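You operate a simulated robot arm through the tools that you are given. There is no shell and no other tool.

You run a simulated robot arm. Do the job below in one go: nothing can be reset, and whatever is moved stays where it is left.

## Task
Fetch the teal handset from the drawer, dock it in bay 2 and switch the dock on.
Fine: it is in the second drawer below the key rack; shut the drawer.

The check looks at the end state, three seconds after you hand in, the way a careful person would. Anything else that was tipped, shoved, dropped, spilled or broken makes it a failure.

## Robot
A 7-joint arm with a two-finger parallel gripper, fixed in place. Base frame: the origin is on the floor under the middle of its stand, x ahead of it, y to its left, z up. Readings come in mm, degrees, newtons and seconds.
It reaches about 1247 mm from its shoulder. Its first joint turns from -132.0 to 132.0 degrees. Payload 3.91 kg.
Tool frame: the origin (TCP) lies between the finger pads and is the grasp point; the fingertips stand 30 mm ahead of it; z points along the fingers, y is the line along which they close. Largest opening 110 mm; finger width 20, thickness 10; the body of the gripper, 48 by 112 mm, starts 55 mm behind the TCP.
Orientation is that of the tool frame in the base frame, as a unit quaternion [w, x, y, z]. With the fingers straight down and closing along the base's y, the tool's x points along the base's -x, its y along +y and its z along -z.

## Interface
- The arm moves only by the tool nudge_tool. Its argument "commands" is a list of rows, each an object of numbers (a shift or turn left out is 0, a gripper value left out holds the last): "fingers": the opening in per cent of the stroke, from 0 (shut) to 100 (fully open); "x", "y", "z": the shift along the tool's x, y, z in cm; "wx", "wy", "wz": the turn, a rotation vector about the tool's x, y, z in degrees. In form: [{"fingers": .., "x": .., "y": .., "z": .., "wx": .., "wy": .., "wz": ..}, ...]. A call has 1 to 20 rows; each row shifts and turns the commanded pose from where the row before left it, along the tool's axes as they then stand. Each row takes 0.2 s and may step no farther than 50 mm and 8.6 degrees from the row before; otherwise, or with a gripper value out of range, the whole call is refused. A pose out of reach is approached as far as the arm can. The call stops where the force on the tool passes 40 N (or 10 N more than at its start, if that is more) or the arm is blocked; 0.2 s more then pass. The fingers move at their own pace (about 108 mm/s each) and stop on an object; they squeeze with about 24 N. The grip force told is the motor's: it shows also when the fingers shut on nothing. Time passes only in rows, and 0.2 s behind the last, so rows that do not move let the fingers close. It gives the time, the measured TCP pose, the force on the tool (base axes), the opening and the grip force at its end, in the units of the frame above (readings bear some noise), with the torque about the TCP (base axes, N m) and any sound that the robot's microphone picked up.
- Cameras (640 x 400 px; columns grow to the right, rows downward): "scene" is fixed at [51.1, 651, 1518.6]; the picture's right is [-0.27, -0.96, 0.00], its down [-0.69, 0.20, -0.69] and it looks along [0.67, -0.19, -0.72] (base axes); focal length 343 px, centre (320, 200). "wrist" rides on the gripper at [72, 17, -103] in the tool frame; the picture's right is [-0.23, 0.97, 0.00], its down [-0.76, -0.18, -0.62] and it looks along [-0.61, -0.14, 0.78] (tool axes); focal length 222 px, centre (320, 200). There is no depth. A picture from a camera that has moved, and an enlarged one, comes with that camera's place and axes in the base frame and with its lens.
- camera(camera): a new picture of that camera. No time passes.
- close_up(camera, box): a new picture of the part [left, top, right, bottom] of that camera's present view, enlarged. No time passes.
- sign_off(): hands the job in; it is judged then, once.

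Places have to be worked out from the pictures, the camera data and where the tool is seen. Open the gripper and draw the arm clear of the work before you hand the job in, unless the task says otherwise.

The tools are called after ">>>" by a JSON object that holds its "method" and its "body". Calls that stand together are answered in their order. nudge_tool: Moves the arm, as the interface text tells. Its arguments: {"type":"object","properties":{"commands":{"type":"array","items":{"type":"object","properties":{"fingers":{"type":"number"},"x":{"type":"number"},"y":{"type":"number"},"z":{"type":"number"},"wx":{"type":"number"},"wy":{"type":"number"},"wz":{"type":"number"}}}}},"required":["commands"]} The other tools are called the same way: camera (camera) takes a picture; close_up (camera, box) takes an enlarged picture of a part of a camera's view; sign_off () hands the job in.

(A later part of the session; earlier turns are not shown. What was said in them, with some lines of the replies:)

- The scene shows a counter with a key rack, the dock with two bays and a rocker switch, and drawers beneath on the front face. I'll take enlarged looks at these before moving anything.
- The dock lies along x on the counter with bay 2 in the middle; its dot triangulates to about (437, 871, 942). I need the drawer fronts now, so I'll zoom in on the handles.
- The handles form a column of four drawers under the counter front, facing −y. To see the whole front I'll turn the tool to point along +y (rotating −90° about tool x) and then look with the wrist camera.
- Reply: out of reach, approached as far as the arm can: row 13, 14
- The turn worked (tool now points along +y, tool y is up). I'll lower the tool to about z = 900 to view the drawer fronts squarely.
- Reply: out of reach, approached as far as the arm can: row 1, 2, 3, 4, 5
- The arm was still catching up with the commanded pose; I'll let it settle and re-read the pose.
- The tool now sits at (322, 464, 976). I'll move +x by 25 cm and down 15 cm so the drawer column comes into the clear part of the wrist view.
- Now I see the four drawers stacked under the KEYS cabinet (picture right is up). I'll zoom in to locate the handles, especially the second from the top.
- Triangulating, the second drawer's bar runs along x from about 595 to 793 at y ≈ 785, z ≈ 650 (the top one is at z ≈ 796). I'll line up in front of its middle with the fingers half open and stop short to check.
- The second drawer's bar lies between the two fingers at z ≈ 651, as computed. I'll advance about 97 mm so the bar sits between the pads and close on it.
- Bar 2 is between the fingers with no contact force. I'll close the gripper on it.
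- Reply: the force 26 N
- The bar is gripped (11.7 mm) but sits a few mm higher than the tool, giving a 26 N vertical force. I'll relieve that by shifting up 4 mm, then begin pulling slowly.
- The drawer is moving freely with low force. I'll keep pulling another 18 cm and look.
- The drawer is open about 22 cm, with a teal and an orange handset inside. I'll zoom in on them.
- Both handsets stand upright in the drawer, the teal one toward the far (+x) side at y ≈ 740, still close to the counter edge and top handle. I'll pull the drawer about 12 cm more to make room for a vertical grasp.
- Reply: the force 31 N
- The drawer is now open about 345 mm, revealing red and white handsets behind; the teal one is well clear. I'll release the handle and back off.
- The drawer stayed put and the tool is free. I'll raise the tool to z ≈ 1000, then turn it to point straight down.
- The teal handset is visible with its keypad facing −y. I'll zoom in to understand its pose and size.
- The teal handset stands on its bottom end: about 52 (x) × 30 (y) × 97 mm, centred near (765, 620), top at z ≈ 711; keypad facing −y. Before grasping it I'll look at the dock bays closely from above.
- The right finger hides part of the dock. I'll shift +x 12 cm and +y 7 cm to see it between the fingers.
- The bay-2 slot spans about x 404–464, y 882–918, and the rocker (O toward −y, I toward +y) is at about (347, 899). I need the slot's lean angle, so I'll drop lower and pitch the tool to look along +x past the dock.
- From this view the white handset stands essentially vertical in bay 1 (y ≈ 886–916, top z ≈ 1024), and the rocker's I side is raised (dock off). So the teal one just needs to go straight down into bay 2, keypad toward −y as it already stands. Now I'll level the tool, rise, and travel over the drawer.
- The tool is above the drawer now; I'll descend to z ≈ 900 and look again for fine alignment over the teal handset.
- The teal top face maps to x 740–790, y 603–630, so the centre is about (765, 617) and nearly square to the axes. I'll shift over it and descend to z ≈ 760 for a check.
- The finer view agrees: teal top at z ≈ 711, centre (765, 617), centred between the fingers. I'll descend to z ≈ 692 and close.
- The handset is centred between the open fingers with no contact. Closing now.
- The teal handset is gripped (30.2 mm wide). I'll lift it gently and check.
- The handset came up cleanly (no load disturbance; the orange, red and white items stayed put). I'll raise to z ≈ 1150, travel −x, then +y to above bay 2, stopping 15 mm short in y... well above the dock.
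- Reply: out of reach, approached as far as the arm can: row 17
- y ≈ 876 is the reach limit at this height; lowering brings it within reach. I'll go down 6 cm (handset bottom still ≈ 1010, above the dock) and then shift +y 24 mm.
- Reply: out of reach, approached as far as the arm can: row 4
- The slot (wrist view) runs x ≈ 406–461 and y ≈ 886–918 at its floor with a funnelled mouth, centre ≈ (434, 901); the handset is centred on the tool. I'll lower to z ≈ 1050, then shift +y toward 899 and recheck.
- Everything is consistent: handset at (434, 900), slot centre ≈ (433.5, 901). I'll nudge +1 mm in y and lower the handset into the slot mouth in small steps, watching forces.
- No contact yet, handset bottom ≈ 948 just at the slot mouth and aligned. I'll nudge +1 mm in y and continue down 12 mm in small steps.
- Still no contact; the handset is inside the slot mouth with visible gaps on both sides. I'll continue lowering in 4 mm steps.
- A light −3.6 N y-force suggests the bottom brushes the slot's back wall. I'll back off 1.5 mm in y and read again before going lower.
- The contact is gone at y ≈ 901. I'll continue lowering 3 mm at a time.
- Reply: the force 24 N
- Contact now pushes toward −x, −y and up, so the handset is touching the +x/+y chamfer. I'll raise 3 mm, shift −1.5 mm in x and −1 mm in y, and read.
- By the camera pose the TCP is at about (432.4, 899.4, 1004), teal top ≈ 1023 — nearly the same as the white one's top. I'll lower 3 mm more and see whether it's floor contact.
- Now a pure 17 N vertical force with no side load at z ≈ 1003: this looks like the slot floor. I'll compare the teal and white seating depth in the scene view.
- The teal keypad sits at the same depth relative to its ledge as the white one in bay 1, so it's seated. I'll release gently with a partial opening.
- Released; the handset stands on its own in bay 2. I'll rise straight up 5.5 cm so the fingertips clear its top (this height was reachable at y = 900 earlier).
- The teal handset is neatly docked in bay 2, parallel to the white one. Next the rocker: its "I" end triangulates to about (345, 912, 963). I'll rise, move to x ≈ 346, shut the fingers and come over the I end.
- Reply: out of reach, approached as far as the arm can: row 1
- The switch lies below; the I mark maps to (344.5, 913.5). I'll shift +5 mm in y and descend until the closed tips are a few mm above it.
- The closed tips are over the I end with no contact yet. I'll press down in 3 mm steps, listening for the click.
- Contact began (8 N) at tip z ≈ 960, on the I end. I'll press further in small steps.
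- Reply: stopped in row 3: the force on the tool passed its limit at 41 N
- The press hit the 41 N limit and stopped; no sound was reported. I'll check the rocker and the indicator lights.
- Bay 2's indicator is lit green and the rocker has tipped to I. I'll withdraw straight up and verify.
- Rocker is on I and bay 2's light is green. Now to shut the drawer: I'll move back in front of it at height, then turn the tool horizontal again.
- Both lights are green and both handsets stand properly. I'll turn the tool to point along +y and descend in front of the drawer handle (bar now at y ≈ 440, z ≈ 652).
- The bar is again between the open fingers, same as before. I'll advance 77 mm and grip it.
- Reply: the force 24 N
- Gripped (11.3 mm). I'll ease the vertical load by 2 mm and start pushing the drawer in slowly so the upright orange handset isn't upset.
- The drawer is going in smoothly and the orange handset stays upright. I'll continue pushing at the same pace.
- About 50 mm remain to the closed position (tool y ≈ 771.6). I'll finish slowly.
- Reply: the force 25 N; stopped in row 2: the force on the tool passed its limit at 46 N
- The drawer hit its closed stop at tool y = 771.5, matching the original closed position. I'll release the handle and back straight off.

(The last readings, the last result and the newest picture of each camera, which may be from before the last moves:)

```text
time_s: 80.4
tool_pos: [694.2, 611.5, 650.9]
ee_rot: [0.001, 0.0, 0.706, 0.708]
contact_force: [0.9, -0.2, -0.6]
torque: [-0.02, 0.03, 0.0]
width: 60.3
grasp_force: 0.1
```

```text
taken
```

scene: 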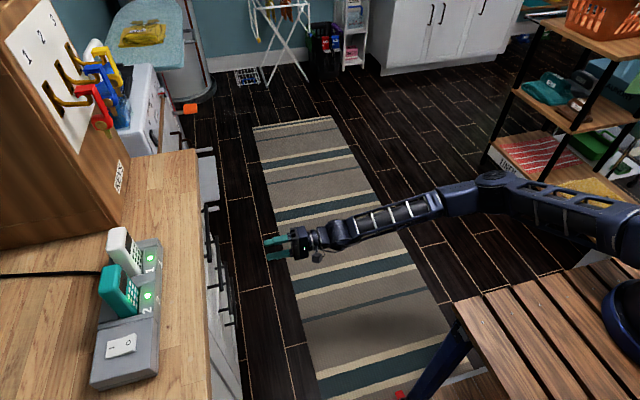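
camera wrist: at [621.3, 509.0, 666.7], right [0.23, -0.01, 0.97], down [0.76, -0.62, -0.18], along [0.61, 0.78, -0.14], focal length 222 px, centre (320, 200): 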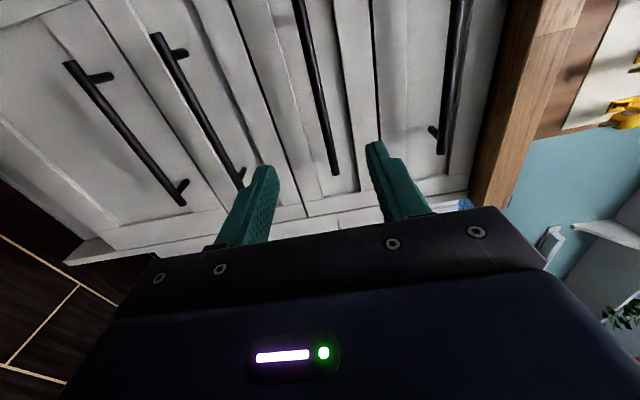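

The drawer front is flush with the others. I'll open the gripper, draw the arm further back and up, and take a last close look at the drawer fronts and dock.

>>> {"method": "nudge_tool", "body": {"commands": [{"z": -4, "fingers": 100}, {"z": -4}, {"z": -4}, {"y": 4}, {"y": 4}, {"y": 4}, {"y": 4}, {}]}}

>>> {"method": "close_up", "body": {"camera": "wrist", "box": [80, 0, 400, 220]}}

>>> {"method": "close_up", "body": {"camera": "scene", "box": [70, 200, 270, 400]}}

```text
time_s: 82.2
tool_pos: [693.6, 490.5, 810.4]
ee_rot: [0.0, 0.0, 0.705, 0.709]
contact_force: [-0.6, -0.2, 0.1]
torque: [-0.01, 0.0, -0.01]
width: 109.8
grasp_force: 0.0
```

```text
1.82 times, centred on (240, 110) of wrist
camera zoom: at [621.1, 387.0, 826.3], right [0.23, -0.01, 0.97], down [0.76, -0.62, -0.18], along [0.61, 0.78, -0.14], focal length 404 px, centre (466, 364)
```

zoom: 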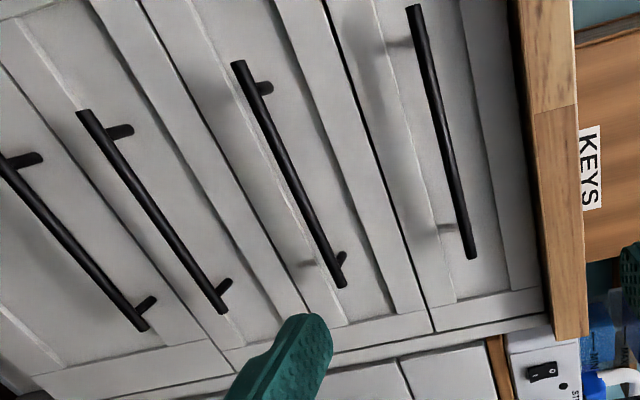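

```text
2.00 times, centred on (170, 300) of scene
camera zoom: at [51.1, 651.0, 1518.6], right [-0.27, -0.96, 0.0], down [-0.69, 0.2, -0.69], along [0.67, -0.19, -0.72], focal length 686 px, centre (620, 0)
```

zoom: 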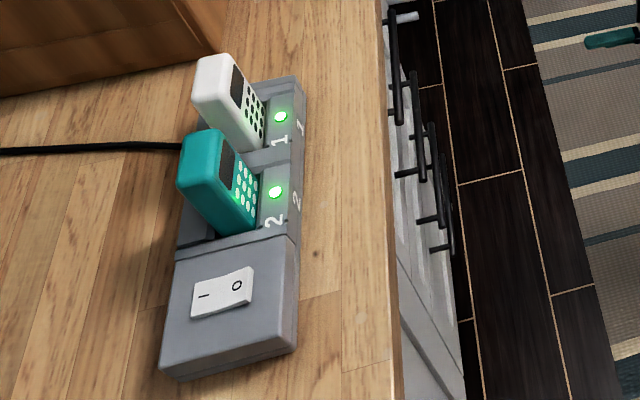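

The teal handset is docked in bay 2 with both indicators green, the rocker is on I, and the drawer is flush with its neighbours. The gripper is open and clear, so I'm handing the job in.

>>> {"method": "sign_off", "body": {}}

```text
The job is handed in.
```

The teal handset is in bay 2, the dock is switched on, and the drawer is shut. I've handed the job in; the check's result hasn't come back.

- **Handset:** it stands in bay 2 with the keypad facing out, like the white one in bay 1.
- **Dock:** the rocker is pressed to I, and the lights on both bays are green.
- **Drawer:** I pushed the second drawer down until it hit its stop, back where it was before I opened it. Its front is flush with the other drawers.
- **Other items:** the orange handset, the red bike light and the small white item stayed in the drawer. The orange handset was still upright when I last saw it, about a third of the way through closing. The dock did not visibly move.

The gripper is open and the arm is drawn back from the counter.
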